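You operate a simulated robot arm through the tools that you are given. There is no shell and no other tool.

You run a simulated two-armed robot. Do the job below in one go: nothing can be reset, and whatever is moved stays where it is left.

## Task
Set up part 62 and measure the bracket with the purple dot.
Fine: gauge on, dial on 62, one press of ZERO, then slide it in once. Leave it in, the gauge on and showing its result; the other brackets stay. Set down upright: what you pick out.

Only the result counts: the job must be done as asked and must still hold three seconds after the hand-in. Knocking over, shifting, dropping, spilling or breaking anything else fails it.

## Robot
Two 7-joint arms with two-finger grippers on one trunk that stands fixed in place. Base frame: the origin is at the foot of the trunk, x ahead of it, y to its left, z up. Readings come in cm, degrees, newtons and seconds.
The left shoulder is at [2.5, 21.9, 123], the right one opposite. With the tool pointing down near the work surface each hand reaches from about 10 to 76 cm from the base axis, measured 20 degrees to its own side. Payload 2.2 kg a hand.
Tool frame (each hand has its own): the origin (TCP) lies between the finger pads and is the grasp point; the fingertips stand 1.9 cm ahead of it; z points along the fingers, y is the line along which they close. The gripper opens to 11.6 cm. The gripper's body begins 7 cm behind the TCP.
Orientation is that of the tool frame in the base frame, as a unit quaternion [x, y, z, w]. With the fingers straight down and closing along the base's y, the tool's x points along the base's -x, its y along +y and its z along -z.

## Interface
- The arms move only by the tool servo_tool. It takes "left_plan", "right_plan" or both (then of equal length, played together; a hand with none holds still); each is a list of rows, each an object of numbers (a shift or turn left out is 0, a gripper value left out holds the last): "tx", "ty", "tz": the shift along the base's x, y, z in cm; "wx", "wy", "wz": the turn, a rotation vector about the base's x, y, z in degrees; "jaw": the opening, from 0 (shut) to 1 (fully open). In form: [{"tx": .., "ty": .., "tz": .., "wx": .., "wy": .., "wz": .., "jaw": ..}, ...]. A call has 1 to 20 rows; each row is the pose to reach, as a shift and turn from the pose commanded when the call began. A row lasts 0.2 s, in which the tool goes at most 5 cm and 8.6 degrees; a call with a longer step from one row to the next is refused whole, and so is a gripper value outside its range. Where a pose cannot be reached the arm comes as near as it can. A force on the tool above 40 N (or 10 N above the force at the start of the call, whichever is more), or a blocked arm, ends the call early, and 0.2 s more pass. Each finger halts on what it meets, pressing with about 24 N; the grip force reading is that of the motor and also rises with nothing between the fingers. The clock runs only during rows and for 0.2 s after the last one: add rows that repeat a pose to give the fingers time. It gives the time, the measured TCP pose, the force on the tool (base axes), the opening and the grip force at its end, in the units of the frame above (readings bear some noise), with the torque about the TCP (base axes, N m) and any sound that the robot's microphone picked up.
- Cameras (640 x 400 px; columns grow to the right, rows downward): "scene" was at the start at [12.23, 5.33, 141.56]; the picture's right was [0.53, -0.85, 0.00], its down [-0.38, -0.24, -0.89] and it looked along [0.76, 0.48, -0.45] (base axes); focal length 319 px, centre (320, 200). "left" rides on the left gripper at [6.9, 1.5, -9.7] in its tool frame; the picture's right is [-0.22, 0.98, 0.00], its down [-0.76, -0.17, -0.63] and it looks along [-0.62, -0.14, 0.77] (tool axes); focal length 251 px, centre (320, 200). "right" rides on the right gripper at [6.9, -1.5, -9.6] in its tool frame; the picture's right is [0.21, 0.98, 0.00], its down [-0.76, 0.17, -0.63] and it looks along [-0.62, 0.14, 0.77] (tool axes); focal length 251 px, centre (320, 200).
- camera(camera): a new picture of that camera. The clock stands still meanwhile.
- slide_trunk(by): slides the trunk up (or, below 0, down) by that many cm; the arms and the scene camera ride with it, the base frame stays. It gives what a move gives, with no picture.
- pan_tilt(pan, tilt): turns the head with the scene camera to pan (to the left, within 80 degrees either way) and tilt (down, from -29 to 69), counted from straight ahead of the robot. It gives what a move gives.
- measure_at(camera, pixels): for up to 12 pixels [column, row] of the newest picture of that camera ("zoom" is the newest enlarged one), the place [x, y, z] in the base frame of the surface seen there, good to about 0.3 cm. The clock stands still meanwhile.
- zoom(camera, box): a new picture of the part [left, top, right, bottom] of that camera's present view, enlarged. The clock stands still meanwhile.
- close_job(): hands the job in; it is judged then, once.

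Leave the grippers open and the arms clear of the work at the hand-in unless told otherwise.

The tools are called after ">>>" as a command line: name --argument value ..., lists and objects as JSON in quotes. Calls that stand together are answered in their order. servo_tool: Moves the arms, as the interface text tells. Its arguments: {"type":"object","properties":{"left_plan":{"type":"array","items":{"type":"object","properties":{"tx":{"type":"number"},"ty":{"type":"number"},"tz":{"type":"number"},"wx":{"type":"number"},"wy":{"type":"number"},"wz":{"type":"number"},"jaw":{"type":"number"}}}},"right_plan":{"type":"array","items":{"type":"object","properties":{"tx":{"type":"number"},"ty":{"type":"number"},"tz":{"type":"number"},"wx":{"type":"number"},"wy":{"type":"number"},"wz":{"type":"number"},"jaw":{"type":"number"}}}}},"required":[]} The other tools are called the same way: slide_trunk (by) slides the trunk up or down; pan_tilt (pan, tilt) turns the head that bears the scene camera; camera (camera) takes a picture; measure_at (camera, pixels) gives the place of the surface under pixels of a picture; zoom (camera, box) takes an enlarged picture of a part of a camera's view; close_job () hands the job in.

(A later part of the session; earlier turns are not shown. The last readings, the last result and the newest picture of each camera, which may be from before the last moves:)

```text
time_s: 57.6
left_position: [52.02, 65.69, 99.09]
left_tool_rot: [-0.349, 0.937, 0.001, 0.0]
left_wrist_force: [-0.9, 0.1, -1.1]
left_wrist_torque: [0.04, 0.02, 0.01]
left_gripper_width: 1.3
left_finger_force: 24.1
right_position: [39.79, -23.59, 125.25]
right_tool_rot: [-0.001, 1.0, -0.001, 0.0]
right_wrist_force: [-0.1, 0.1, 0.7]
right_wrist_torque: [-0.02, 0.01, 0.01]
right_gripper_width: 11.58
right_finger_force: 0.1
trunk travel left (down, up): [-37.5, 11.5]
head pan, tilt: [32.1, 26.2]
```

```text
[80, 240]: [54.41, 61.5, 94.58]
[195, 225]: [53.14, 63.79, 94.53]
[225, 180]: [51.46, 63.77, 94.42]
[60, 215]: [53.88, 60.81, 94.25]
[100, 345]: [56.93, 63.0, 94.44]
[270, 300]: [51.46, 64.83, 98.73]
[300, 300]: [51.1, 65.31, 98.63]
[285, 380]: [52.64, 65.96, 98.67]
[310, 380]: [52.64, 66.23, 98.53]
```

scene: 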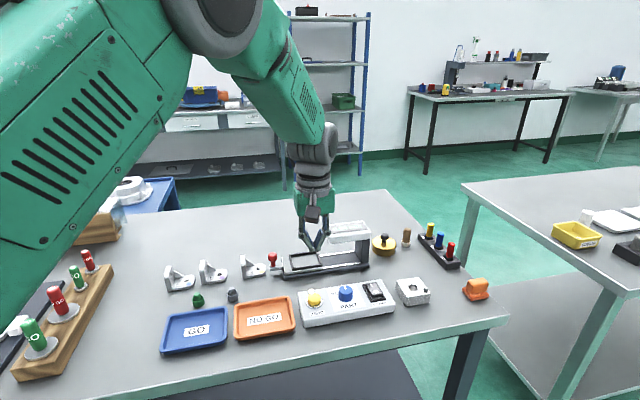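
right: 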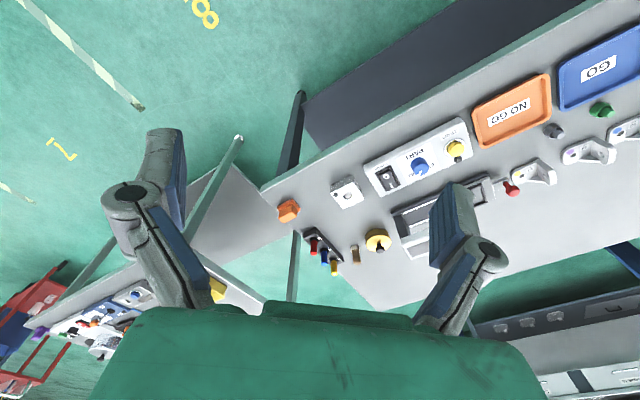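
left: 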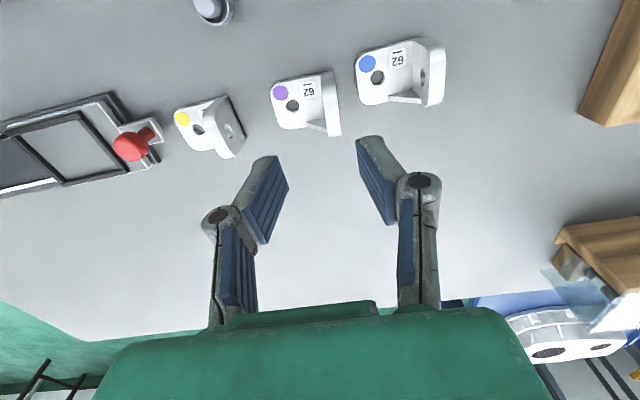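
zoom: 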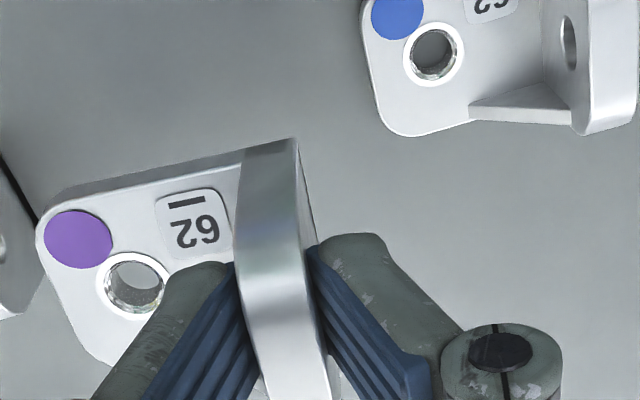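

It's stable: same picture, no creep. I'll carry it slowly at this height (its underside at z ≈ 93.5 clears the 91 cm knob) to above the nest, TCP target (68.7, 47.8), turning +4 degrees to match the nest.

>>> servo_tool --left_plan '[{"tx": 0.2, "ty": -0.2, "tz": 0.2, "wz": 0}, {"tx": 0.7, "ty": -0.75, "tz": 0.5, "wz": 0.2}, {"tx": 1.5, "ty": -1.6, "tz": 0.7, "wz": 0.4}, {"tx": 2.5, "ty": -2.7, "tz": 0.7, "wz": 0.6}, {"tx": 3.5, "ty": -3.75, "tz": 0.7, "wz": 0.9}, {"tx": 4.5, "ty": -4.8, "tz": 0.7, "wz": 1.2}, {"tx": 5.5, "ty": -5.9, "tz": 0.7, "wz": 1.5}, {"tx": 6.5, "ty": -6.95, "tz": 0.7, "wz": 1.8}, {"tx": 7.5, "ty": -8.0, "tz": 0.7, "wz": 2.1}, {"tx": 8.5, "ty": -9.1, "tz": 0.7, "wz": 2.4}, {"tx": 9.5, "ty": -10.15, "tz": 0.7, "wz": 2.7}, {"tx": 10.5, "ty": -11.2, "tz": 0.7, "wz": 3}, {"tx": 11.5, "ty": -12.3, "tz": 0.7, "wz": 3.3}, {"tx": 12.5, "ty": -13.35, "tz": 0.7, "wz": 3.5}, {"tx": 13.5, "ty": -14.4, "tz": 0.7, "wz": 3.7}, {"tx": 14.5, "ty": -15.5, "tz": 0.7, "wz": 3.8}, {"tx": 15.4, "ty": -16.45, "tz": 0.7, "wz": 4}, {"tx": 16.1, "ty": -17.2, "tz": 0.7, "wz": 4}, {"tx": 16.5, "ty": -17.65, "tz": 0.7, "wz": 4}, {"tx": 16.67, "ty": -17.83, "tz": 0.7, "wz": 4}]'

>>> servo_tool --left_plan '[{"tx": 0}, {"tx": 0}, {"tx": 0}, {"tx": 0}, {"tx": 0}]'

>>> zoom --camera "scene" --box '[230, 190, 400, 300]'

>>> zoom --camera "left" --box '[200, 20, 456, 180]'

```text
time_s: 61.8
left_position: [68.87, 47.93, 99.82]
left_tool_rot: [-0.381, 0.925, 0.0, -0.001]
left_wrist_force: [-0.3, 0.1, -1.2]
left_wrist_torque: [0.01, 0.01, 0.01]
left_gripper_width: 1.27
left_finger_force: 24.1
right_position: [39.8, -23.66, 125.17]
right_tool_rot: [-0.001, 1.0, 0.001, 0.001]
right_wrist_force: [0.1, -0.1, 0.8]
right_wrist_torque: [0.03, 0.01, 0.03]
right_gripper_width: 11.55
right_finger_force: 0.0
trunk travel left (down, up): [-37.5, 11.5]
head pan, tilt: [32.1, 26.2]
```

```text
time_s: 63.0
left_position: [68.88, 47.87, 99.85]
left_tool_rot: [-0.381, 0.925, 0.001, -0.001]
left_wrist_force: [0.6, -0.2, -0.1]
left_wrist_torque: [-0.02, 0.03, -0.03]
left_gripper_width: 1.28
left_finger_force: 23.5
right_position: [39.83, -23.58, 125.12]
right_tool_rot: [0.0, 1.0, 0.0, 0.001]
right_wrist_force: [-0.5, 0.4, 0.1]
right_wrist_torque: [-0.02, 0.02, 0.02]
right_gripper_width: 11.62
right_finger_force: 0.1
trunk travel left (down, up): [-37.5, 11.5]
head pan, tilt: [32.1, 26.2]
```

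```text
3.64 times, centred on (315, 245) of scene
```

zoom: 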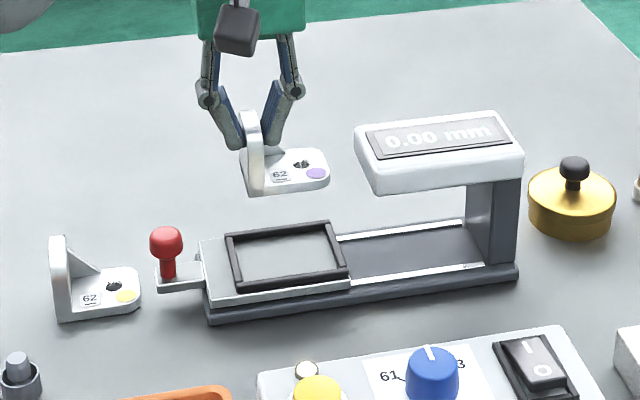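

```text
2.50 times, centred on (328, 100) of left
```

zoom: 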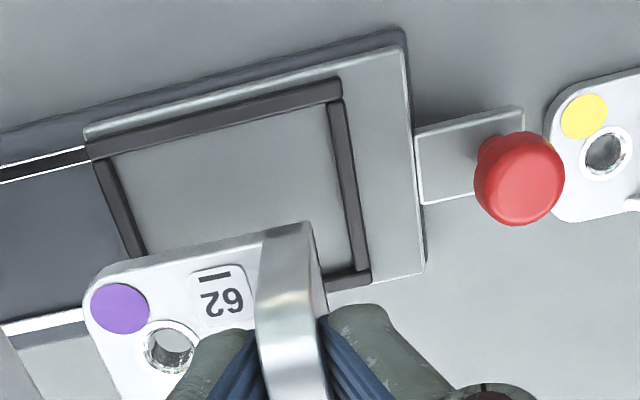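

The bracket hangs over the nest. I measure both in this same picture to get their exact relative position.

>>> measure_at --camera "zoom" --pixels '[[240, 250], [150, 270], [95, 300], [120, 305], [225, 300], [100, 340], [110, 370], [270, 260], [300, 260], [280, 340], [310, 340], [290, 385]]'

>>> measure_at --camera "zoom" --pixels '[[325, 112], [118, 163], [345, 262], [150, 245], [220, 138], [335, 190], [130, 205], [333, 110], [105, 160], [352, 266], [430, 180], [520, 170]]'

```text
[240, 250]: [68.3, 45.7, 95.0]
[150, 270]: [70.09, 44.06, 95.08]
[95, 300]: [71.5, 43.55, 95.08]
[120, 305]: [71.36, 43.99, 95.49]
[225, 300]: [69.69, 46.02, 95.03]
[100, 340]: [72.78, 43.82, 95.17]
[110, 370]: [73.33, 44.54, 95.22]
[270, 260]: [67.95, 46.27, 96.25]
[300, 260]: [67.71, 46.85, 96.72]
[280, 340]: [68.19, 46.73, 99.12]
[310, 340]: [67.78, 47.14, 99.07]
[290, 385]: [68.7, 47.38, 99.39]
```

```text
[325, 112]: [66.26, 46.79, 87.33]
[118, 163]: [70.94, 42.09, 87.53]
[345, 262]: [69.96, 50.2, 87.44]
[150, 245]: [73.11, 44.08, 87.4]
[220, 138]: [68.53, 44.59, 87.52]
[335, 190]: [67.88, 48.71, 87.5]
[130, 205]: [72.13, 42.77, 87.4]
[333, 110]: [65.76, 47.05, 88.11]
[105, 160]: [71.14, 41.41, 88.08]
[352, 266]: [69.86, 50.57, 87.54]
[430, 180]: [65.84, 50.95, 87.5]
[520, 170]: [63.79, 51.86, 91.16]
```

In nest coordinates: nest spans 13.65–20.8 by 79.85–85.2; bracket about 14.3–20.5 by 80.4–84.6. It needs about 0.2 cm back along the slide. I shift that and lower to about 1 cm above the frame.

>>> servo_tool --left_plan '[{"tx": -0.05, "ty": 0.05, "tz": -0.3}, {"tx": -0.1, "ty": 0.1, "tz": -0.8}, {"tx": -0.14, "ty": 0.14, "tz": -1.5}, {"tx": -0.14, "ty": 0.14, "tz": -2.2}, {"tx": -0.14, "ty": 0.14, "tz": -2.9}, {"tx": -0.14, "ty": 0.14, "tz": -3.6}, {"tx": -0.14, "ty": 0.14, "tz": -4.2}, {"tx": -0.14, "ty": 0.14, "tz": -4.7}, {"tx": -0.14, "ty": 0.14, "tz": -5.0}, {"tx": -0.14, "ty": 0.14, "tz": -5.2}, {"tx": -0.14, "ty": 0.14, "tz": -5.2}, {"tx": -0.14, "ty": 0.14, "tz": -5.2}, {"tx": -0.14, "ty": 0.14, "tz": -5.2}, {"tx": -0.14, "ty": 0.14, "tz": -5.2}, {"tx": -0.14, "ty": 0.14, "tz": -5.2}]'

>>> zoom --camera "scene" --box '[250, 210, 380, 300]'

>>> zoom --camera "left" --box '[180, 20, 436, 180]'

```text
time_s: 66.2
left_position: [68.74, 48.02, 94.67]
left_tool_rot: [-0.381, 0.925, 0.0, 0.0]
left_wrist_force: [0.6, -0.3, -1.9]
left_wrist_torque: [0.01, 0.01, -0.01]
left_gripper_width: 1.26
left_finger_force: 24.3
right_position: [39.79, -23.64, 125.17]
right_tool_rot: [0.0, 1.0, 0.0, 0.001]
right_wrist_force: [-0.4, -0.4, 0.5]
right_wrist_torque: [0.02, 0.01, -0.02]
right_gripper_width: 11.63
right_finger_force: 0.0
trunk travel left (down, up): [-37.5, 11.5]
head pan, tilt: [32.1, 26.2]
```

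```text
4.44 times, centred on (315, 255) of scene
```

zoom: 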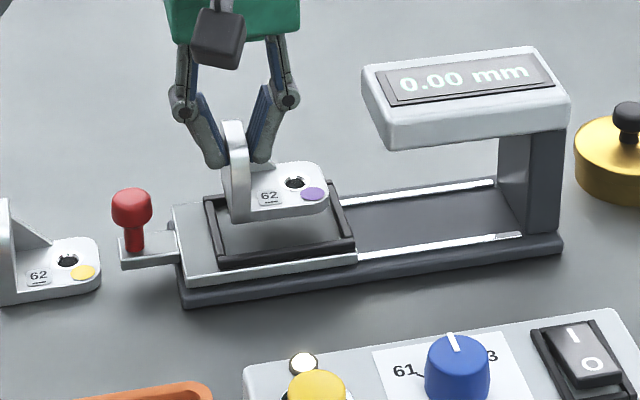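

```text
2.50 times, centred on (308, 100) of left
```

zoom: 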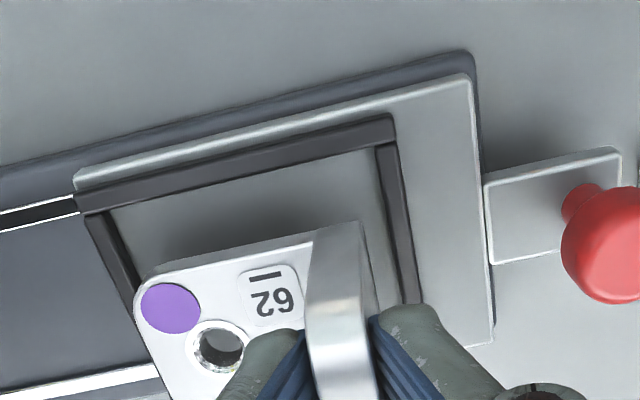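

>>> measure_at --camera "zoom" --pixels '[[300, 248], [180, 272], [150, 300], [145, 320], [170, 375], [325, 255], [355, 250], [330, 330], [360, 330], [280, 305], [160, 390], [340, 380]]'

>>> measure_at --camera "zoom" --pixels '[[370, 155], [120, 215], [390, 220], [400, 280], [125, 240], [250, 185], [115, 210], [140, 280], [412, 295], [380, 160]]'

```text
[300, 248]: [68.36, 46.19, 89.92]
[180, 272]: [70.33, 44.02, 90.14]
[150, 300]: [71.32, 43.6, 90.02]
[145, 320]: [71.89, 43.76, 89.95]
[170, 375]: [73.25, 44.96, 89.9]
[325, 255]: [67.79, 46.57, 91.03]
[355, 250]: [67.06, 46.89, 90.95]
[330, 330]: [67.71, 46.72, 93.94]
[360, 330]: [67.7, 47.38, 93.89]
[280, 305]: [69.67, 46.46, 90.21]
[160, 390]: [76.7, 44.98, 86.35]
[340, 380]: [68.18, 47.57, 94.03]
```

```text
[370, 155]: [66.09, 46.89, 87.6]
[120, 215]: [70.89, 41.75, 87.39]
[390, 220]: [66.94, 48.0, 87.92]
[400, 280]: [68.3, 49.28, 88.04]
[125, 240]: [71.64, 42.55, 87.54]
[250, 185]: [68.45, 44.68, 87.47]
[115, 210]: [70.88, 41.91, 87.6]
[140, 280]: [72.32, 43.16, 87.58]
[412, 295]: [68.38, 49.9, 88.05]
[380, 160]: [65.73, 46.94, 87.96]
```

Relative to the nest the bracket is now at 14.1–20.2 (of 13.65–20.8) and about 80.5–84.8 (of 79.85–85.2): it fits, level. I lower it gently about 1.4 cm toward the nest floor.

>>> servo_tool --left_plan '[{"tx": -0.05, "ty": -0.05, "tz": -0.2}, {"tx": -0.07, "ty": -0.07, "tz": -0.4}, {"tx": -0.07, "ty": -0.07, "tz": -0.6}, {"tx": -0.07, "ty": -0.07, "tz": -0.8}, {"tx": -0.07, "ty": -0.07, "tz": -1.0}, {"tx": -0.07, "ty": -0.07, "tz": -1.15}, {"tx": -0.07, "ty": -0.07, "tz": -1.3}, {"tx": -0.07, "ty": -0.07, "tz": -1.4}, {"tx": -0.07, "ty": -0.07, "tz": -1.4}, {"tx": -0.07, "ty": -0.07, "tz": -1.4}, {"tx": -0.07, "ty": -0.07, "tz": -1.4}]'

>>> zoom --camera "scene" --box '[250, 210, 380, 300]'

>>> zoom --camera "left" --box '[180, 20, 436, 180]'

```text
time_s: 68.6
left_position: [68.61, 47.79, 93.48]
left_tool_rot: [-0.381, 0.925, 0.001, 0.001]
left_wrist_force: [3.8, 2.1, 13.4]
left_wrist_torque: [0.44, -0.47, 0.01]
left_gripper_width: 1.26
left_finger_force: 23.9
right_position: [39.58, -23.71, 125.13]
right_tool_rot: [0.0, 1.0, 0.001, 0.002]
right_wrist_force: [0.0, 0.9, -0.4]
right_wrist_torque: [0.02, 0.0, 0.0]
right_gripper_width: 11.59
right_finger_force: 0.1
trunk travel left (down, up): [-37.5, 11.5]
head pan, tilt: [32.1, 26.2]
```

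```text
4.44 times, centred on (315, 255) of scene
```

zoom: 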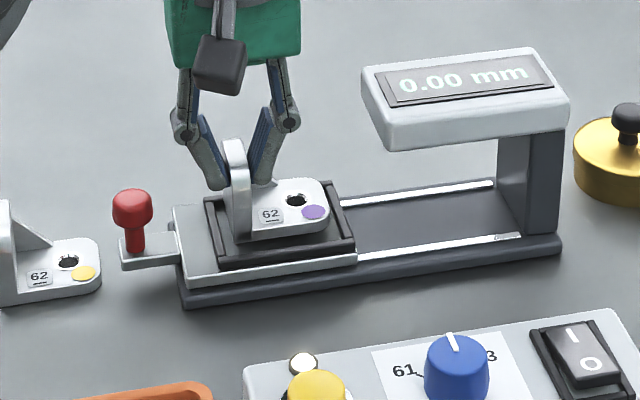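

```text
2.50 times, centred on (308, 100) of left
```

zoom: 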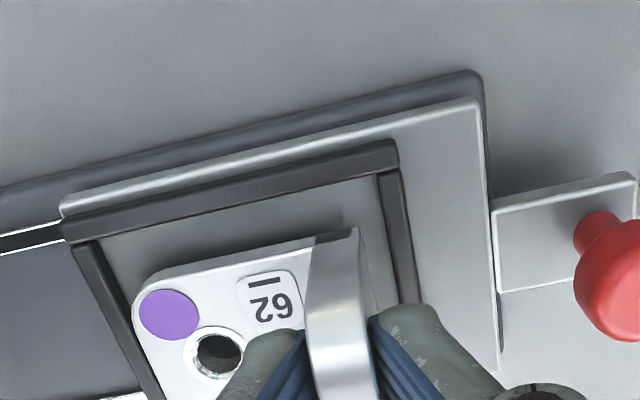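

There's 13 N of contact at z = 93.48, a little earlier than expected and toward the far side. I look closely at how the bracket sits in the frame before going on.

>>> zoom --camera "scene" --box '[285, 235, 335, 270]'

>>> measure_at --camera "zoom" --pixels '[[240, 310], [470, 290], [440, 220], [400, 180], [290, 270], [160, 210], [520, 290], [470, 170], [200, 385], [500, 250], [200, 330], [350, 300]]'

>>> zoom --camera "left" --box '[200, 90, 360, 200]'

>>> measure_at --camera "zoom" --pixels '[[90, 210], [120, 190], [230, 150], [270, 220], [160, 240], [130, 300], [160, 340], [105, 260], [60, 150], [330, 180], [360, 200], [420, 180]]'

```text
11.43 times, centred on (310, 252) of scene
```

zoom: 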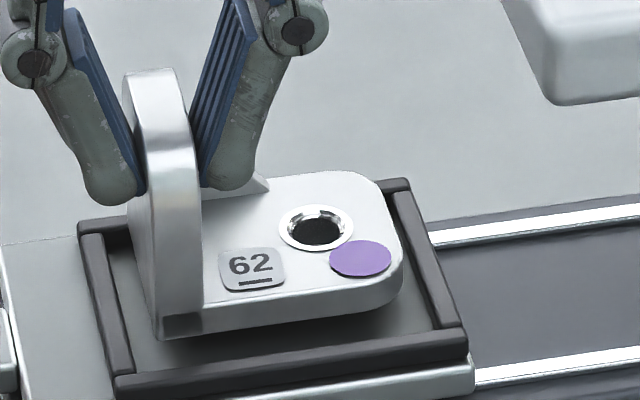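

```text
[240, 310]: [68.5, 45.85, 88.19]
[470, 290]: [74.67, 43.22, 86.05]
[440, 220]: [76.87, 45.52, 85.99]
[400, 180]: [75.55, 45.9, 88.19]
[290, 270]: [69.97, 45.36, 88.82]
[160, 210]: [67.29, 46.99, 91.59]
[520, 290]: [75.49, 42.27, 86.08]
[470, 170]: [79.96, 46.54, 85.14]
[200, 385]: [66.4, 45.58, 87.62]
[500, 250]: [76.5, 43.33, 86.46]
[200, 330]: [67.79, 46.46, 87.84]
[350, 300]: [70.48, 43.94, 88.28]
```

```text
3.64 times, centred on (280, 145) of left
```

zoom: 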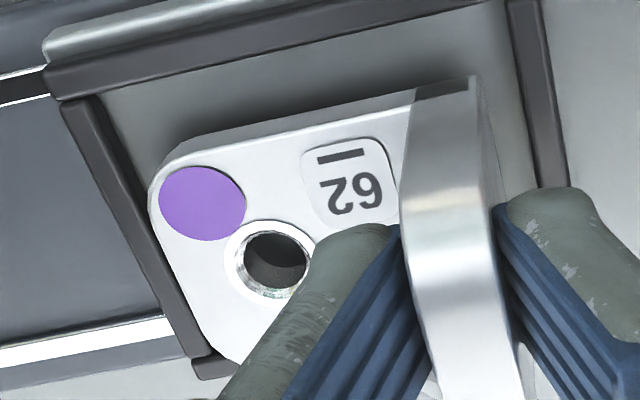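

```text
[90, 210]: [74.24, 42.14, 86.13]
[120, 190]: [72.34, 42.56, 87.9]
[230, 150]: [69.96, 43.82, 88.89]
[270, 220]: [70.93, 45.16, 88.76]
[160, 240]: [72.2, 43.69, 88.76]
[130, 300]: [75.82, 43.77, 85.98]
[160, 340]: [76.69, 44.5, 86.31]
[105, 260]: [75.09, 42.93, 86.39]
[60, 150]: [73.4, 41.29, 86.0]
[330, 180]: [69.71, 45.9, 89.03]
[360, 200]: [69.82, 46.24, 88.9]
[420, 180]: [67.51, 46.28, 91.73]
```

>>> zoom --camera "scene" --box '[285, 235, 335, 270]'

>>> measure_at --camera "zoom" --pixels '[[200, 362], [300, 350], [400, 337], [115, 240], [130, 300], [420, 270], [250, 365], [350, 352], [90, 230], [400, 190], [395, 215], [110, 300]]'

>>> measure_at --camera "zoom" --pixels '[[250, 300], [300, 295], [370, 285], [250, 325], [300, 318], [370, 305], [340, 175], [370, 185], [270, 190], [400, 260], [205, 310], [180, 330]]'

```text
11.43 times, centred on (310, 252) of scene
```

zoom: 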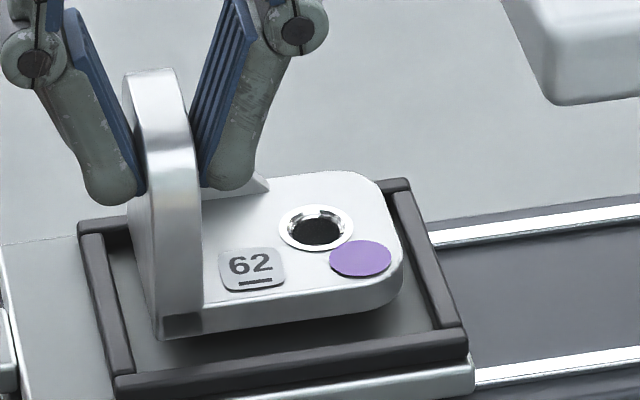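

```text
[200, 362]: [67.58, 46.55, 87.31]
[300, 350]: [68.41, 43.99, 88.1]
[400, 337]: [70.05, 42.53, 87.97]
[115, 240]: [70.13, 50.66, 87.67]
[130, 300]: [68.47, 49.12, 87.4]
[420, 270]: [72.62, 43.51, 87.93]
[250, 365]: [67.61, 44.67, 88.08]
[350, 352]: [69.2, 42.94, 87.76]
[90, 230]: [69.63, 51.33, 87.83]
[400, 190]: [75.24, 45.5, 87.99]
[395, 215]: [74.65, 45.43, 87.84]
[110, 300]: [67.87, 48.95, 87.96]
```

```text
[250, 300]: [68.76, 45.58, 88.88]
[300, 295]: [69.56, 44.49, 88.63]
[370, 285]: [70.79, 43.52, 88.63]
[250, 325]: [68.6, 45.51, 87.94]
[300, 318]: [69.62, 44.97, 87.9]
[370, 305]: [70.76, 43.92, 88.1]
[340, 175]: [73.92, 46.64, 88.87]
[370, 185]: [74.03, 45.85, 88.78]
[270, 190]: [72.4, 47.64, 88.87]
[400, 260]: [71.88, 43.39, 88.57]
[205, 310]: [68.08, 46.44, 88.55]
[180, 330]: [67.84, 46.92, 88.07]
```

Both views say the bracket sits about 0.4 cm too far toward the far bar (far edge ≈ 85.3, resting on the bar). I lift 0.8 cm, shift 0.4 cm nearer, and let it settle before lowering again.

>>> servo_tool --left_plan '[{"tz": 0.3}, {"tz": 0.7}, {"tz": 1.0}, {"tx": -0.1, "ty": -0.1, "tz": 1.0}, {"tx": -0.2, "ty": -0.2, "tz": 1.0}, {"tx": -0.28, "ty": -0.28, "tz": 1.0}, {"tx": -0.28, "ty": -0.28, "tz": 1.0}, {"tx": -0.28, "ty": -0.28, "tz": 1.0}, {"tx": -0.28, "ty": -0.28, "tz": 1.0}, {"tx": -0.28, "ty": -0.28, "tz": 1.0}]'

>>> zoom --camera "left" --box '[180, 20, 436, 180]'

>>> measure_at --camera "zoom" --pixels '[[300, 250], [180, 272], [165, 300], [290, 310], [150, 330], [170, 370], [250, 200], [370, 175], [395, 290], [405, 300], [250, 190], [120, 240]]'

>>> zoom --camera "scene" --box '[285, 235, 335, 270]'

>>> measure_at --camera "zoom" --pixels '[[250, 290], [300, 285], [370, 270], [340, 165], [370, 175], [320, 168], [300, 350], [400, 337], [115, 240], [230, 250], [380, 230], [320, 340]]'

```text
time_s: 70.8
left_position: [68.41, 47.77, 94.22]
left_tool_rot: [-0.381, 0.925, 0.002, 0.001]
left_wrist_force: [0.5, -1.1, -0.5]
left_wrist_torque: [-0.03, 0.01, 0.02]
left_gripper_width: 1.28
left_finger_force: 23.6
right_position: [39.75, -23.63, 125.16]
right_tool_rot: [0.0, 1.0, 0.0, 0.001]
right_wrist_force: [0.2, 0.5, -0.1]
right_wrist_torque: [0.0, -0.01, 0.01]
right_gripper_width: 11.58
right_finger_force: 0.0
trunk travel left (down, up): [-37.5, 11.5]
head pan, tilt: [32.1, 26.2]
```

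```text
2.50 times, centred on (308, 100) of left
```

zoom: 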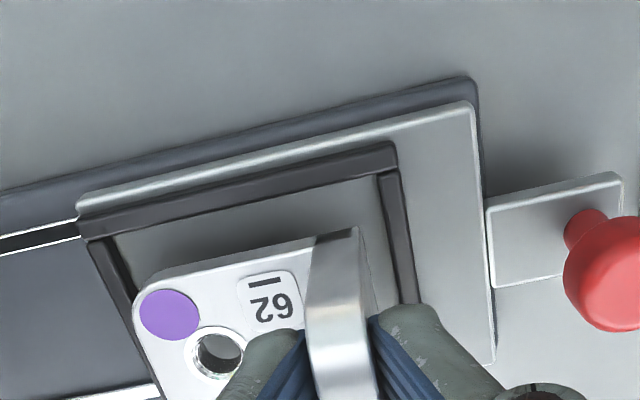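

```text
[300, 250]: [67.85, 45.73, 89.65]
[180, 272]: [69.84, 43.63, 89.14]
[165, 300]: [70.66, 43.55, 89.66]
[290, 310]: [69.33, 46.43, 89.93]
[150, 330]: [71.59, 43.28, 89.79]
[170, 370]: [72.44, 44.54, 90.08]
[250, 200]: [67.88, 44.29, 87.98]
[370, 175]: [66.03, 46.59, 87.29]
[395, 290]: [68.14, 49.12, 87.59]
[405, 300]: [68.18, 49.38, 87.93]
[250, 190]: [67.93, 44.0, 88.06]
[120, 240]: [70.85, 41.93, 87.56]
```

```text
11.43 times, centred on (310, 252) of scene
```

zoom: 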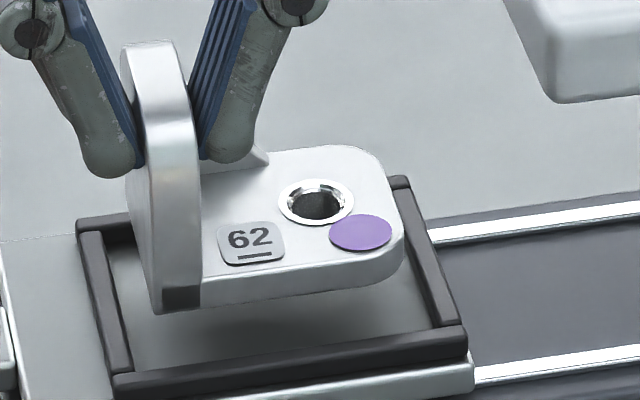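

```text
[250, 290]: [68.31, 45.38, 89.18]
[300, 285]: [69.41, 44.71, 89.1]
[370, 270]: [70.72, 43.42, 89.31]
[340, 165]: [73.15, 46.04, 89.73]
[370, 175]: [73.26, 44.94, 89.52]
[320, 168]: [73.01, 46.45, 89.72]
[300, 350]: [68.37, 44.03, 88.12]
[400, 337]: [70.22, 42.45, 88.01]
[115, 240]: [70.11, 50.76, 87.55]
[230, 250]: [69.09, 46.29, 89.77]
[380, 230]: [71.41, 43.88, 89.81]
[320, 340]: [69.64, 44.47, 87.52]
```

Still about 0.2 cm toward the far side in both views. I shift another 0.25 cm nearer and 0.1 cm forward, settle, and then lower slowly.

>>> servo_tool --left_plan '[{"tx": -0.05, "ty": -0.12}, {"tx": -0.11, "ty": -0.25}, {"tx": -0.11, "ty": -0.25}, {"tx": -0.11, "ty": -0.25}, {"tx": -0.11, "ty": -0.25}, {"tx": -0.11, "ty": -0.25, "tz": -0.15}, {"tx": -0.11, "ty": -0.25, "tz": -0.3}, {"tx": -0.11, "ty": -0.25, "tz": -0.45}, {"tx": -0.11, "ty": -0.25, "tz": -0.6}, {"tx": -0.11, "ty": -0.25, "tz": -0.75}, {"tx": -0.11, "ty": -0.25, "tz": -0.9}, {"tx": -0.11, "ty": -0.25, "tz": -1.0}, {"tx": -0.11, "ty": -0.25, "tz": -1.0}, {"tx": -0.11, "ty": -0.25, "tz": -1.0}]'

>>> zoom --camera "scene" --box '[285, 235, 335, 270]'

>>> measure_at --camera "zoom" --pixels '[[250, 310], [300, 305], [370, 290], [340, 185], [370, 195], [320, 188], [300, 345], [400, 332], [115, 240], [230, 270], [380, 250], [260, 360]]'

>>> zoom --camera "left" --box '[180, 20, 436, 180]'

```text
time_s: 73.8
left_position: [68.32, 47.39, 93.24]
left_tool_rot: [-0.382, 0.924, 0.001, 0.0]
left_wrist_force: [-0.6, 0.0, -1.1]
left_wrist_torque: [-0.02, 0.03, 0.01]
left_gripper_width: 1.28
left_finger_force: 24.3
right_position: [39.9, -23.59, 125.18]
right_tool_rot: [0.0, 1.0, 0.0, 0.001]
right_wrist_force: [-0.3, -0.2, 0.3]
right_wrist_torque: [0.01, -0.01, 0.0]
right_gripper_width: 11.57
right_finger_force: 0.0
trunk travel left (down, up): [-37.5, 11.5]
head pan, tilt: [32.1, 26.2]
```

```text
11.43 times, centred on (310, 252) of scene
```

zoom: 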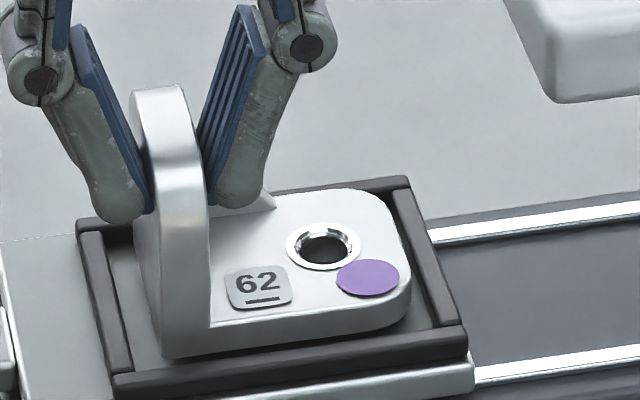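

```text
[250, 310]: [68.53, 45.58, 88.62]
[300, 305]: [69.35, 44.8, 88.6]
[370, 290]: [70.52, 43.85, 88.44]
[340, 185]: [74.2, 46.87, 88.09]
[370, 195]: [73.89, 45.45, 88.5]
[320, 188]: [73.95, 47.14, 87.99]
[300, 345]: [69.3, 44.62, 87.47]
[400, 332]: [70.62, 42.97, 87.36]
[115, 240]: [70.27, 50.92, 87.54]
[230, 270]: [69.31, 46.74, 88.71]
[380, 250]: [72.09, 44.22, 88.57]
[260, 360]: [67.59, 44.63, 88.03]
```

```text
2.50 times, centred on (308, 100) of left
```

zoom: 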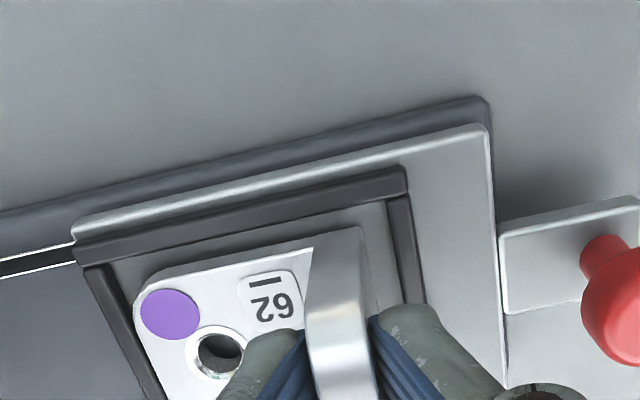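

No contact force and the base top is at ≈ 88.6, so it's now inside the frame just above the floor. I lower a few more millimetres until it touches.

>>> servo_tool --left_plan '[{"tz": -0.1}, {"tz": -0.2}, {"tz": -0.3}, {"tz": -0.3}, {"tz": -0.3}]'

>>> zoom --camera "scene" --box '[285, 235, 335, 270]'

```text
time_s: 75.0
left_position: [68.17, 47.39, 92.88]
left_tool_rot: [-0.381, 0.925, 0.001, 0.001]
left_wrist_force: [0.7, 0.3, -0.3]
left_wrist_torque: [-0.03, -0.06, 0.0]
left_gripper_width: 1.25
left_finger_force: 24.2
right_position: [39.8, -23.61, 125.21]
right_tool_rot: [0.0, 1.0, 0.0, 0.0]
right_wrist_force: [-0.1, -0.1, 0.0]
right_wrist_torque: [-0.01, 0.0, 0.01]
right_gripper_width: 11.61
right_finger_force: 0.0
trunk travel left (down, up): [-37.5, 11.5]
head pan, tilt: [32.1, 26.2]
```

```text
11.43 times, centred on (310, 252) of scene
```

zoom: 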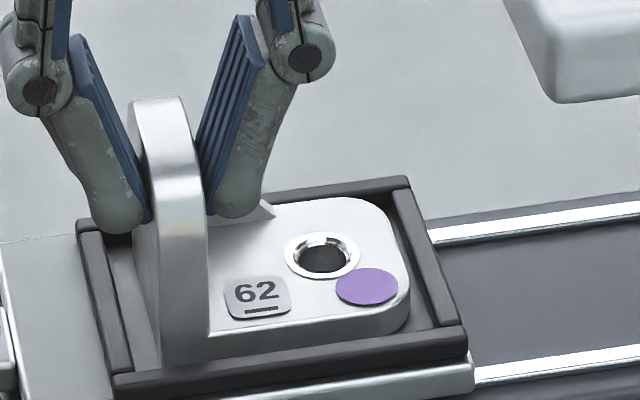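

Still no force; I go on by another 2–3 mm.

>>> servo_tool --left_plan '[{"tz": -0.1}, {"tz": -0.2}, {"tz": -0.2}, {"tz": -0.2}]'

>>> zoom --camera "left" --box '[180, 20, 436, 180]'

>>> measure_at --camera "zoom" --pixels '[[300, 250], [180, 272], [165, 320], [290, 310], [150, 330], [170, 370], [335, 330], [345, 330], [240, 275]]'

>>> zoom --camera "scene" --box '[285, 235, 335, 270]'

>>> measure_at --camera "zoom" --pixels '[[240, 320], [300, 315], [340, 215], [270, 220], [380, 240], [370, 290], [150, 110], [170, 120], [190, 300], [340, 300], [230, 240], [360, 220]]'

```text
time_s: 76.0
left_position: [68.28, 47.36, 92.98]
left_tool_rot: [-0.381, 0.925, 0.0, 0.002]
left_wrist_force: [1.7, 2.4, 10.3]
left_wrist_torque: [-0.03, 0.03, 0.05]
left_gripper_width: 1.27
left_finger_force: 24.0
right_position: [39.65, -23.69, 125.21]
right_tool_rot: [0.0, 1.0, 0.001, 0.001]
right_wrist_force: [-0.1, 0.3, 0.0]
right_wrist_torque: [0.02, -0.01, -0.01]
right_gripper_width: 11.58
right_finger_force: 0.1
trunk travel left (down, up): [-37.5, 11.5]
head pan, tilt: [32.1, 26.2]
```

```text
2.50 times, centred on (308, 100) of left
```

zoom: 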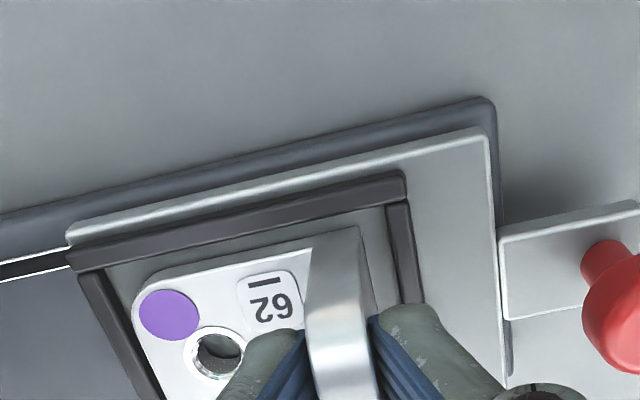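

```text
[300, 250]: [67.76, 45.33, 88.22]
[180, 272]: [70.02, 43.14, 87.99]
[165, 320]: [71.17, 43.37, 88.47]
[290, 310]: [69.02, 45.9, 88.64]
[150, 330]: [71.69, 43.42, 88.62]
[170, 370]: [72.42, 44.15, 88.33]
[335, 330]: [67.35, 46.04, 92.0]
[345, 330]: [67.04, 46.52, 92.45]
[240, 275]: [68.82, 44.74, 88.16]
```

```text
11.43 times, centred on (310, 252) of scene
```

zoom: 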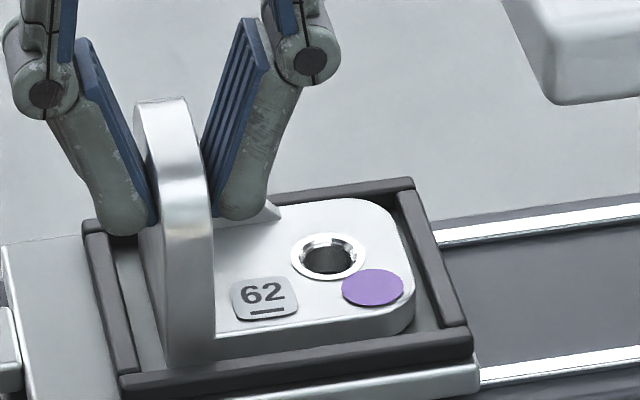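

```text
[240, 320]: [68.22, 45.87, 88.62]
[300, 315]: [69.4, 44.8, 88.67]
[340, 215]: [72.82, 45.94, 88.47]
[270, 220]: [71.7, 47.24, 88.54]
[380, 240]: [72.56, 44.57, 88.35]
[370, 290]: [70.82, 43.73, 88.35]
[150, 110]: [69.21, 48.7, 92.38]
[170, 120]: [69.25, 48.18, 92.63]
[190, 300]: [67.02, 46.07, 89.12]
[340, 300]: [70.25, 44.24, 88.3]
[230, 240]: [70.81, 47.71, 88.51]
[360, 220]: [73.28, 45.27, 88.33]
```

Seated: 10 N straight up with no tilting torque, base top level at 88.45 all over. I ease the pressure, then open the fingers gently and rise.

>>> servo_tool --left_plan '[{"tz": 0.1}, {"tz": 0.2}, {"tz": 0.2}, {"tz": 0.2, "jaw": 0.1}, {"tz": 0.2, "jaw": 0.13}, {"tz": 0.2, "jaw": 0.17}, {"tz": 0.2, "jaw": 0.22}, {"tz": 0.2, "jaw": 0.27}, {"tz": 0.2}, {"tz": 0.2}]'

>>> zoom --camera "scene" --box '[275, 220, 345, 275]'

>>> zoom --camera "left" --box '[180, 20, 436, 180]'

```text
time_s: 78.2
left_position: [68.23, 47.45, 92.88]
left_tool_rot: [-0.381, 0.925, 0.001, 0.001]
left_wrist_force: [0.0, -0.1, 0.1]
left_wrist_torque: [-0.03, -0.02, -0.01]
left_gripper_width: 3.12
left_finger_force: 0.0
right_position: [39.76, -23.49, 125.12]
right_tool_rot: [0.0, 1.0, 0.0, 0.002]
right_wrist_force: [-0.1, 0.7, -0.4]
right_wrist_torque: [0.01, -0.02, 0.01]
right_gripper_width: 11.64
right_finger_force: 0.0
trunk travel left (down, up): [-37.5, 11.5]
head pan, tilt: [32.1, 26.2]
```

```text
7.27 times, centred on (310, 248) of scene
```

zoom: 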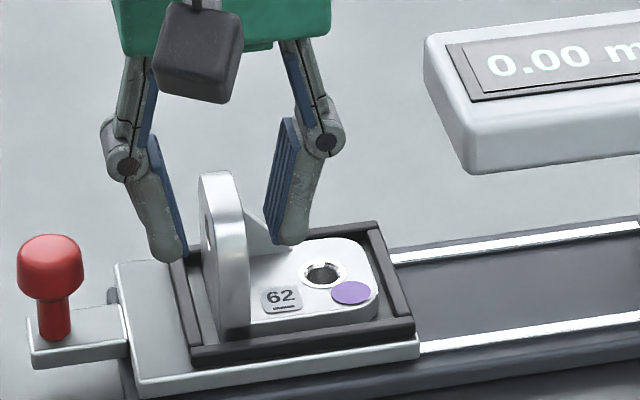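

```text
2.50 times, centred on (308, 100) of left
```

zoom: 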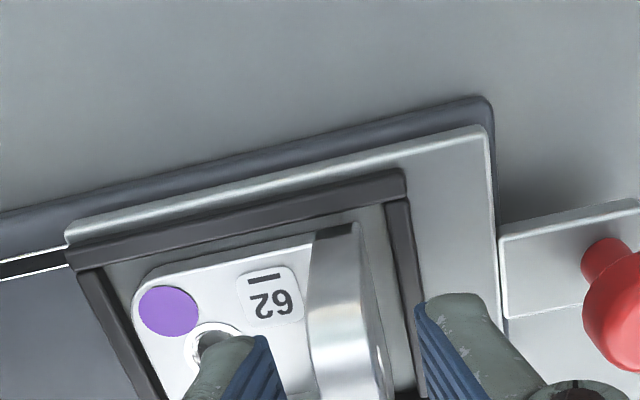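

The bracket stands free in the nest. I raise the hand straight up.

>>> servo_tool --left_plan '[{"tz": 0.4}, {"tz": 1.2}, {"tz": 2.4}, {"tz": 4}, {"tz": 5.8}, {"tz": 7.5}, {"tz": 8.6}, {"tz": 9.2}, {"tz": 9.2}, {"tz": 9.2}, {"tz": 9.2}, {"tz": 9.2}]'

>>> camera --camera "scene"

>>> zoom --camera "left" --box '[200, 10, 456, 170]'

>>> measure_at --camera "zoom" --pixels '[[330, 110], [120, 160], [200, 160], [240, 150], [300, 140], [140, 190], [310, 230], [345, 230], [160, 230], [150, 200], [500, 170], [430, 170]]'

>>> zoom --camera "scene" --box '[260, 215, 380, 290]'

```text
time_s: 80.8
left_position: [68.37, 47.49, 102.15]
left_tool_rot: [-0.381, 0.925, 0.001, 0.0]
left_wrist_force: [0.1, 0.3, 0.5]
left_wrist_torque: [-0.04, 0.0, 0.0]
left_gripper_width: 3.16
left_finger_force: 0.1
right_position: [39.8, -23.68, 125.15]
right_tool_rot: [0.0, 1.0, 0.0, 0.001]
right_wrist_force: [0.4, -1.3, 0.2]
right_wrist_torque: [-0.02, 0.02, 0.02]
right_gripper_width: 11.59
right_finger_force: 0.0
trunk travel left (down, up): [-37.5, 11.5]
head pan, tilt: [32.1, 26.2]
```

```text
taken
```

scene: 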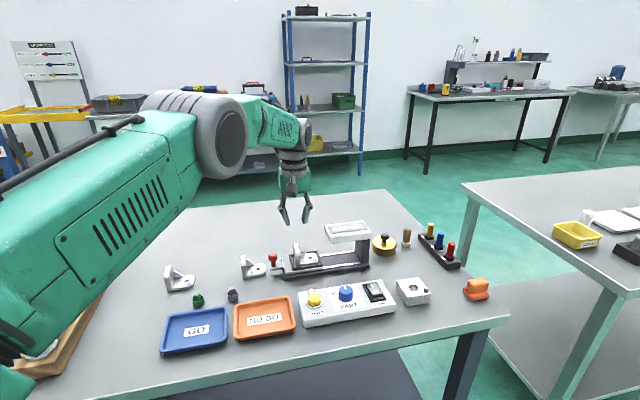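

```text
2.50 times, centred on (328, 90) of left
```

zoom: 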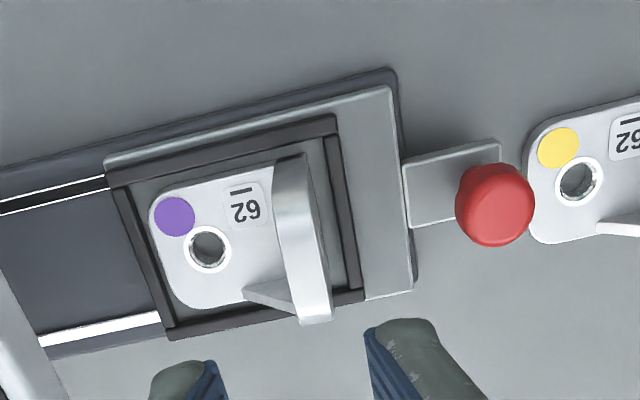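

```text
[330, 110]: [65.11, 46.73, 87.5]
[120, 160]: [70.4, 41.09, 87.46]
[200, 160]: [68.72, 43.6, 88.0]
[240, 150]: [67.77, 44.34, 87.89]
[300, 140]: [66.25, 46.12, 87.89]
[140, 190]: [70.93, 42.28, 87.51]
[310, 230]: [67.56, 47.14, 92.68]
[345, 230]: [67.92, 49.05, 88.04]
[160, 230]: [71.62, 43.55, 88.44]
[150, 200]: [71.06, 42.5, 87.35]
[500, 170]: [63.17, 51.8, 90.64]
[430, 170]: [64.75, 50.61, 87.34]
```

```text
5.33 times, centred on (320, 252) of scene
```

zoom: 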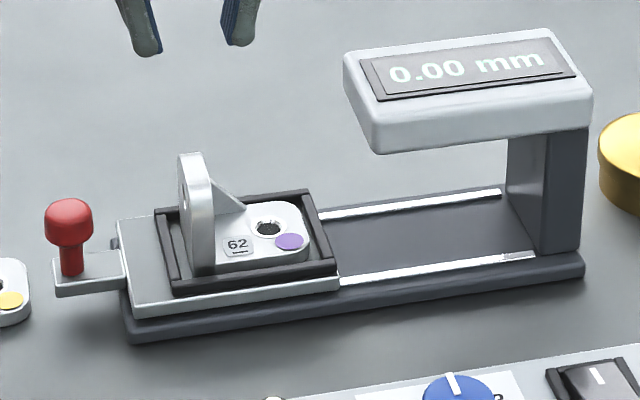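

The purple bracket is seated, upright, inside the frame, and the display still reads 0.00 mm. Next is the slide: I'll push the red knob with closed fingers from behind. I move behind the knob at (61.9, 54.2), still high, turning the hand so its closing axis lies across the slide.

>>> servo_tool --left_plan '[{"tz": 0.5, "wz": -3, "jaw": 0}, {"tx": -0.2, "ty": 0.2, "tz": 1, "wz": -9}, {"tx": -0.6, "ty": 0.6, "tz": 1, "wz": -16}, {"tx": -1.2, "ty": 1.2, "tz": 1, "wz": -23}, {"tx": -1.9, "ty": 1.9, "tz": 1, "wz": -30}, {"tx": -2.7, "ty": 2.8, "tz": 1, "wz": -37}, {"tx": -3.5, "ty": 3.6, "tz": 1, "wz": -44}, {"tx": -4.3, "ty": 4.4, "tz": 0.5, "wz": -51}, {"tx": -5, "ty": 5.2, "tz": 0, "wz": -58}, {"tx": -5.6, "ty": 5.8, "tz": -0.5, "wz": -65}, {"tx": -6, "ty": 6.3, "tz": -1, "wz": -72}, {"tx": -6.3, "ty": 6.5, "tz": -1.5, "wz": -79}, {"tx": -6.43, "ty": 6.67, "tz": -2, "wz": -85}, {"tx": -6.43, "ty": 6.67, "tz": -2.1, "wz": -89.8}, {"tx": -6.43, "ty": 6.67, "tz": -2.1, "wz": -89.8}, {"tx": -6.43, "ty": 6.67, "tz": -2.1, "wz": -89.8}, {"tx": -6.43, "ty": 6.67, "tz": -2.1, "wz": -89.8}, {"tx": -6.43, "ty": 6.67, "tz": -2.1, "wz": -89.8}]'

>>> camera --camera "left"

>>> zoom --camera "scene" --box '[210, 180, 390, 300]'

```text
time_s: 84.6
left_position: [61.78, 54.01, 100.11]
left_tool_rot: [0.383, 0.924, 0.0, 0.001]
left_wrist_force: [0.8, 1.1, -0.7]
left_wrist_torque: [0.0, -0.02, 0.01]
left_gripper_width: 0.02
left_finger_force: 24.1
right_position: [39.81, -23.6, 125.12]
right_tool_rot: [0.0, 1.0, 0.0, 0.001]
right_wrist_force: [-0.4, 0.2, 0.8]
right_wrist_torque: [0.0, 0.01, 0.01]
right_gripper_width: 11.6
right_finger_force: 0.0
trunk travel left (down, up): [-37.5, 11.5]
head pan, tilt: [32.1, 26.2]
```

```text
taken
```

left: 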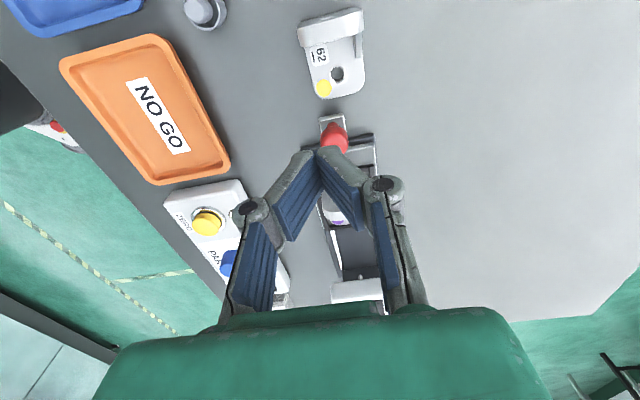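

```text
3.33 times, centred on (300, 240) of scene
```

zoom: 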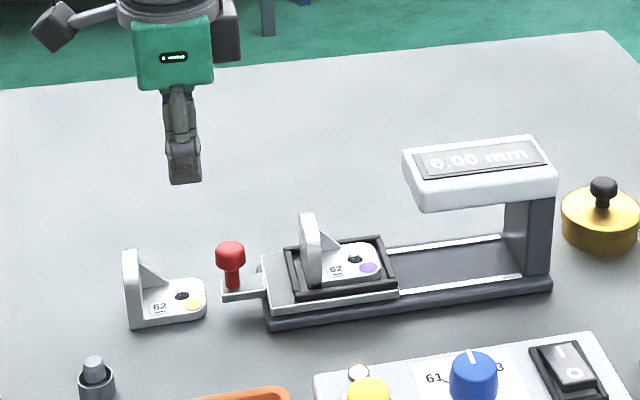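

I measure the knob and the yellow bracket's near end from this view before going down.

>>> zoom --camera "left" --box '[240, 0, 430, 160]'

>>> measure_at --camera "zoom" --pixels '[[315, 320], [300, 310], [335, 310], [318, 295], [315, 345], [315, 240], [370, 220], [285, 230], [250, 60], [330, 30], [300, 290], [350, 295]]'

>>> zoom --camera "scene" --box '[255, 240, 300, 285]'

>>> measure_at --camera "zoom" --pixels '[[290, 100], [265, 110], [310, 110], [290, 130], [290, 180], [290, 215], [255, 230], [120, 200], [130, 260], [60, 250], [290, 80], [350, 200]]'

```text
2.50 times, centred on (335, 80) of left
```

zoom: 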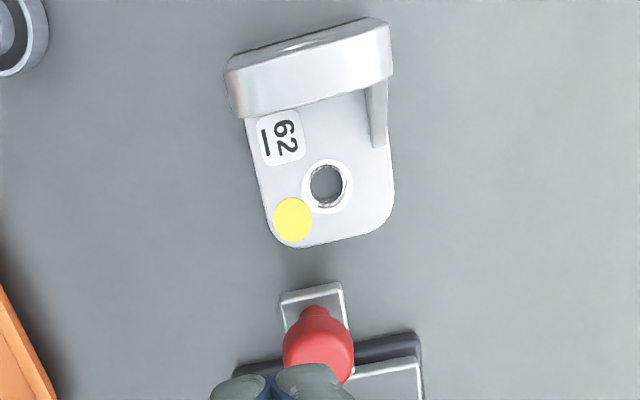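

```text
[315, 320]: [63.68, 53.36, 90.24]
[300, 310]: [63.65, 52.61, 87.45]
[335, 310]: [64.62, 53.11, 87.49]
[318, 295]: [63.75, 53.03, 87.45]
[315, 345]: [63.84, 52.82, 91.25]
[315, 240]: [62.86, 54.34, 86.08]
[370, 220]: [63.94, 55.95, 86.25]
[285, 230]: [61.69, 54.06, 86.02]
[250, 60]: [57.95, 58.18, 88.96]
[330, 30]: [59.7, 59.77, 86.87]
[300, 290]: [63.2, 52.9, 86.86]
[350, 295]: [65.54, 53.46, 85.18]
```

```text
8.89 times, centred on (278, 262) of scene
```

zoom: 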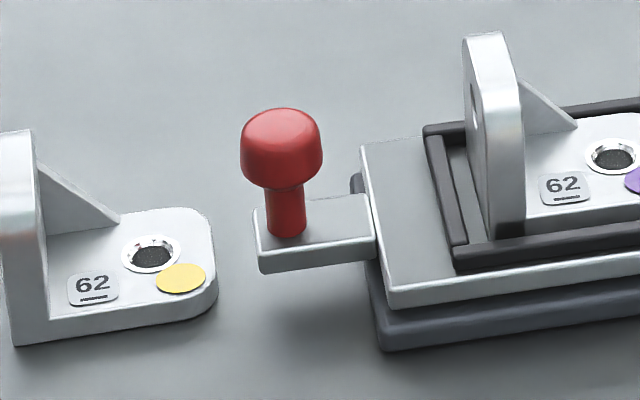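

```text
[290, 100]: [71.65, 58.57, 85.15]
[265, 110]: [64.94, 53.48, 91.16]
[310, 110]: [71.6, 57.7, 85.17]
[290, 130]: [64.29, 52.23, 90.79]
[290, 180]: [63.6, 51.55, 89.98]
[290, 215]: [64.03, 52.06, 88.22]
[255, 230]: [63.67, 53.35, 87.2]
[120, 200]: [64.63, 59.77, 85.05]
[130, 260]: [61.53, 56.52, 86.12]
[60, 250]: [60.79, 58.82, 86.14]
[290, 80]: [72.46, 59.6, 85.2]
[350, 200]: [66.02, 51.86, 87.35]
```

The knob's centre line is at about V = 82.5 and its back face at U ≈ 7.35 (slide axes). The hand needs a 0.65 cm shift across. I correct that and go down behind the knob, tips to z ≈ 88.8, well above the yellow bracket's base (86.1).

>>> servo_tool --left_plan '[{"tx": 0.2, "ty": 0.2, "tz": -0.5}, {"tx": 0.47, "ty": 0.49, "tz": -1.5}, {"tx": 0.47, "ty": 0.49, "tz": -2.8}, {"tx": 0.47, "ty": 0.49, "tz": -4.2}, {"tx": 0.47, "ty": 0.49, "tz": -5.4}, {"tx": 0.47, "ty": 0.49, "tz": -5.4}, {"tx": 0.47, "ty": 0.49, "tz": -5.4}, {"tx": 0.47, "ty": 0.49, "tz": -5.4}, {"tx": 0.47, "ty": 0.49, "tz": -5.4}]'

>>> zoom --camera "scene" --box '[230, 200, 340, 290]'

>>> zoom --camera "left" --box '[240, 60, 430, 220]'

```text
time_s: 86.6
left_position: [62.1, 54.44, 94.71]
left_tool_rot: [0.382, 0.924, 0.0, 0.002]
left_wrist_force: [0.1, 0.1, 0.5]
left_wrist_torque: [-0.02, -0.01, 0.02]
left_gripper_width: 0.0
left_finger_force: 23.9
right_position: [39.77, -23.69, 125.27]
right_tool_rot: [0.0, 1.0, 0.0, 0.0]
right_wrist_force: [0.0, 0.1, -0.3]
right_wrist_torque: [0.01, -0.01, 0.01]
right_gripper_width: 11.6
right_finger_force: 0.1
trunk travel left (down, up): [-37.5, 11.5]
head pan, tilt: [32.1, 26.2]
```

```text
4.44 times, centred on (285, 245) of scene
```

zoom: 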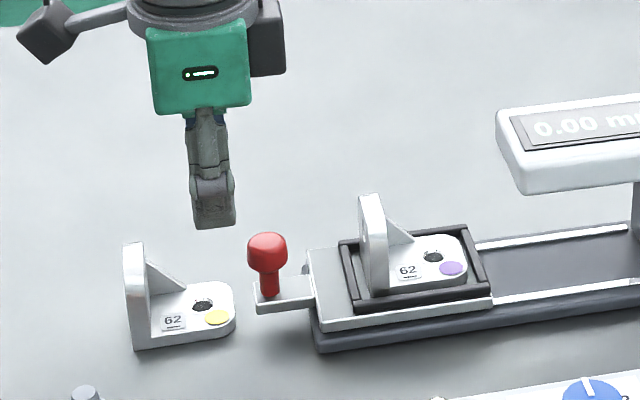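

```text
2.50 times, centred on (335, 140) of left
```

zoom: 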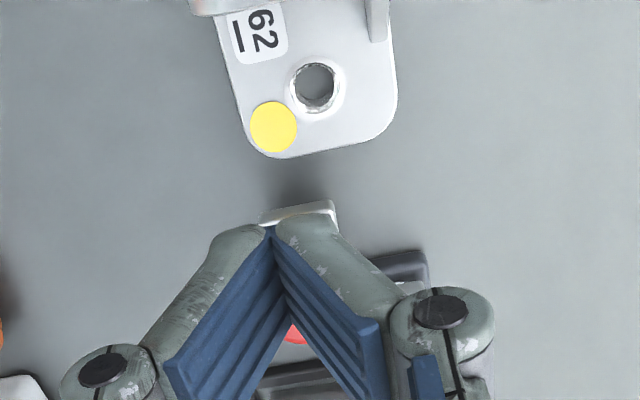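

Aligned: the hand is at U = 5.4, V = 82.4, just behind the knob. I lower the remaining 4 cm.

>>> servo_tool --left_plan '[{"tz": -0.6}, {"tz": -1.5}, {"tz": -2.5}, {"tz": -3.3}, {"tz": -3.8}, {"tz": -4.0}, {"tz": -4.0}, {"tz": -4.0}, {"tz": -4.0}, {"tz": -4.0}]'

>>> zoom --camera "scene" --box '[230, 210, 340, 290]'

```text
time_s: 88.8
left_position: [62.19, 54.52, 90.7]
left_tool_rot: [0.382, 0.924, -0.001, 0.001]
left_wrist_force: [0.9, 1.5, 0.5]
left_wrist_torque: [0.0, -0.01, -0.03]
left_gripper_width: 0.0
left_finger_force: 23.9
right_position: [39.8, -23.66, 125.1]
right_tool_rot: [0.001, 1.0, 0.0, 0.002]
right_wrist_force: [1.0, -0.5, 0.2]
right_wrist_torque: [0.02, -0.01, -0.01]
right_gripper_width: 11.61
right_finger_force: 0.0
trunk travel left (down, up): [-37.5, 11.5]
head pan, tilt: [32.1, 26.2]
```

```text
5.00 times, centred on (285, 250) of scene
```

zoom: 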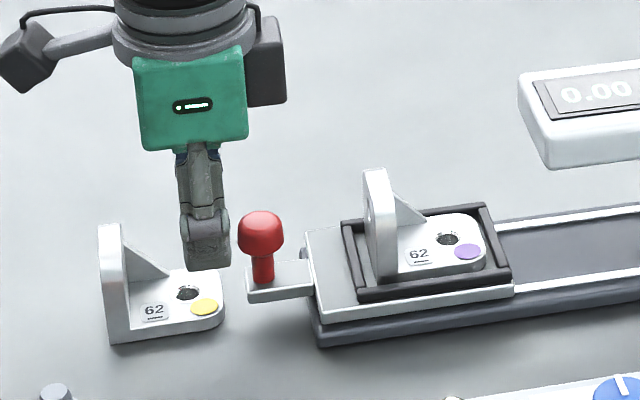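

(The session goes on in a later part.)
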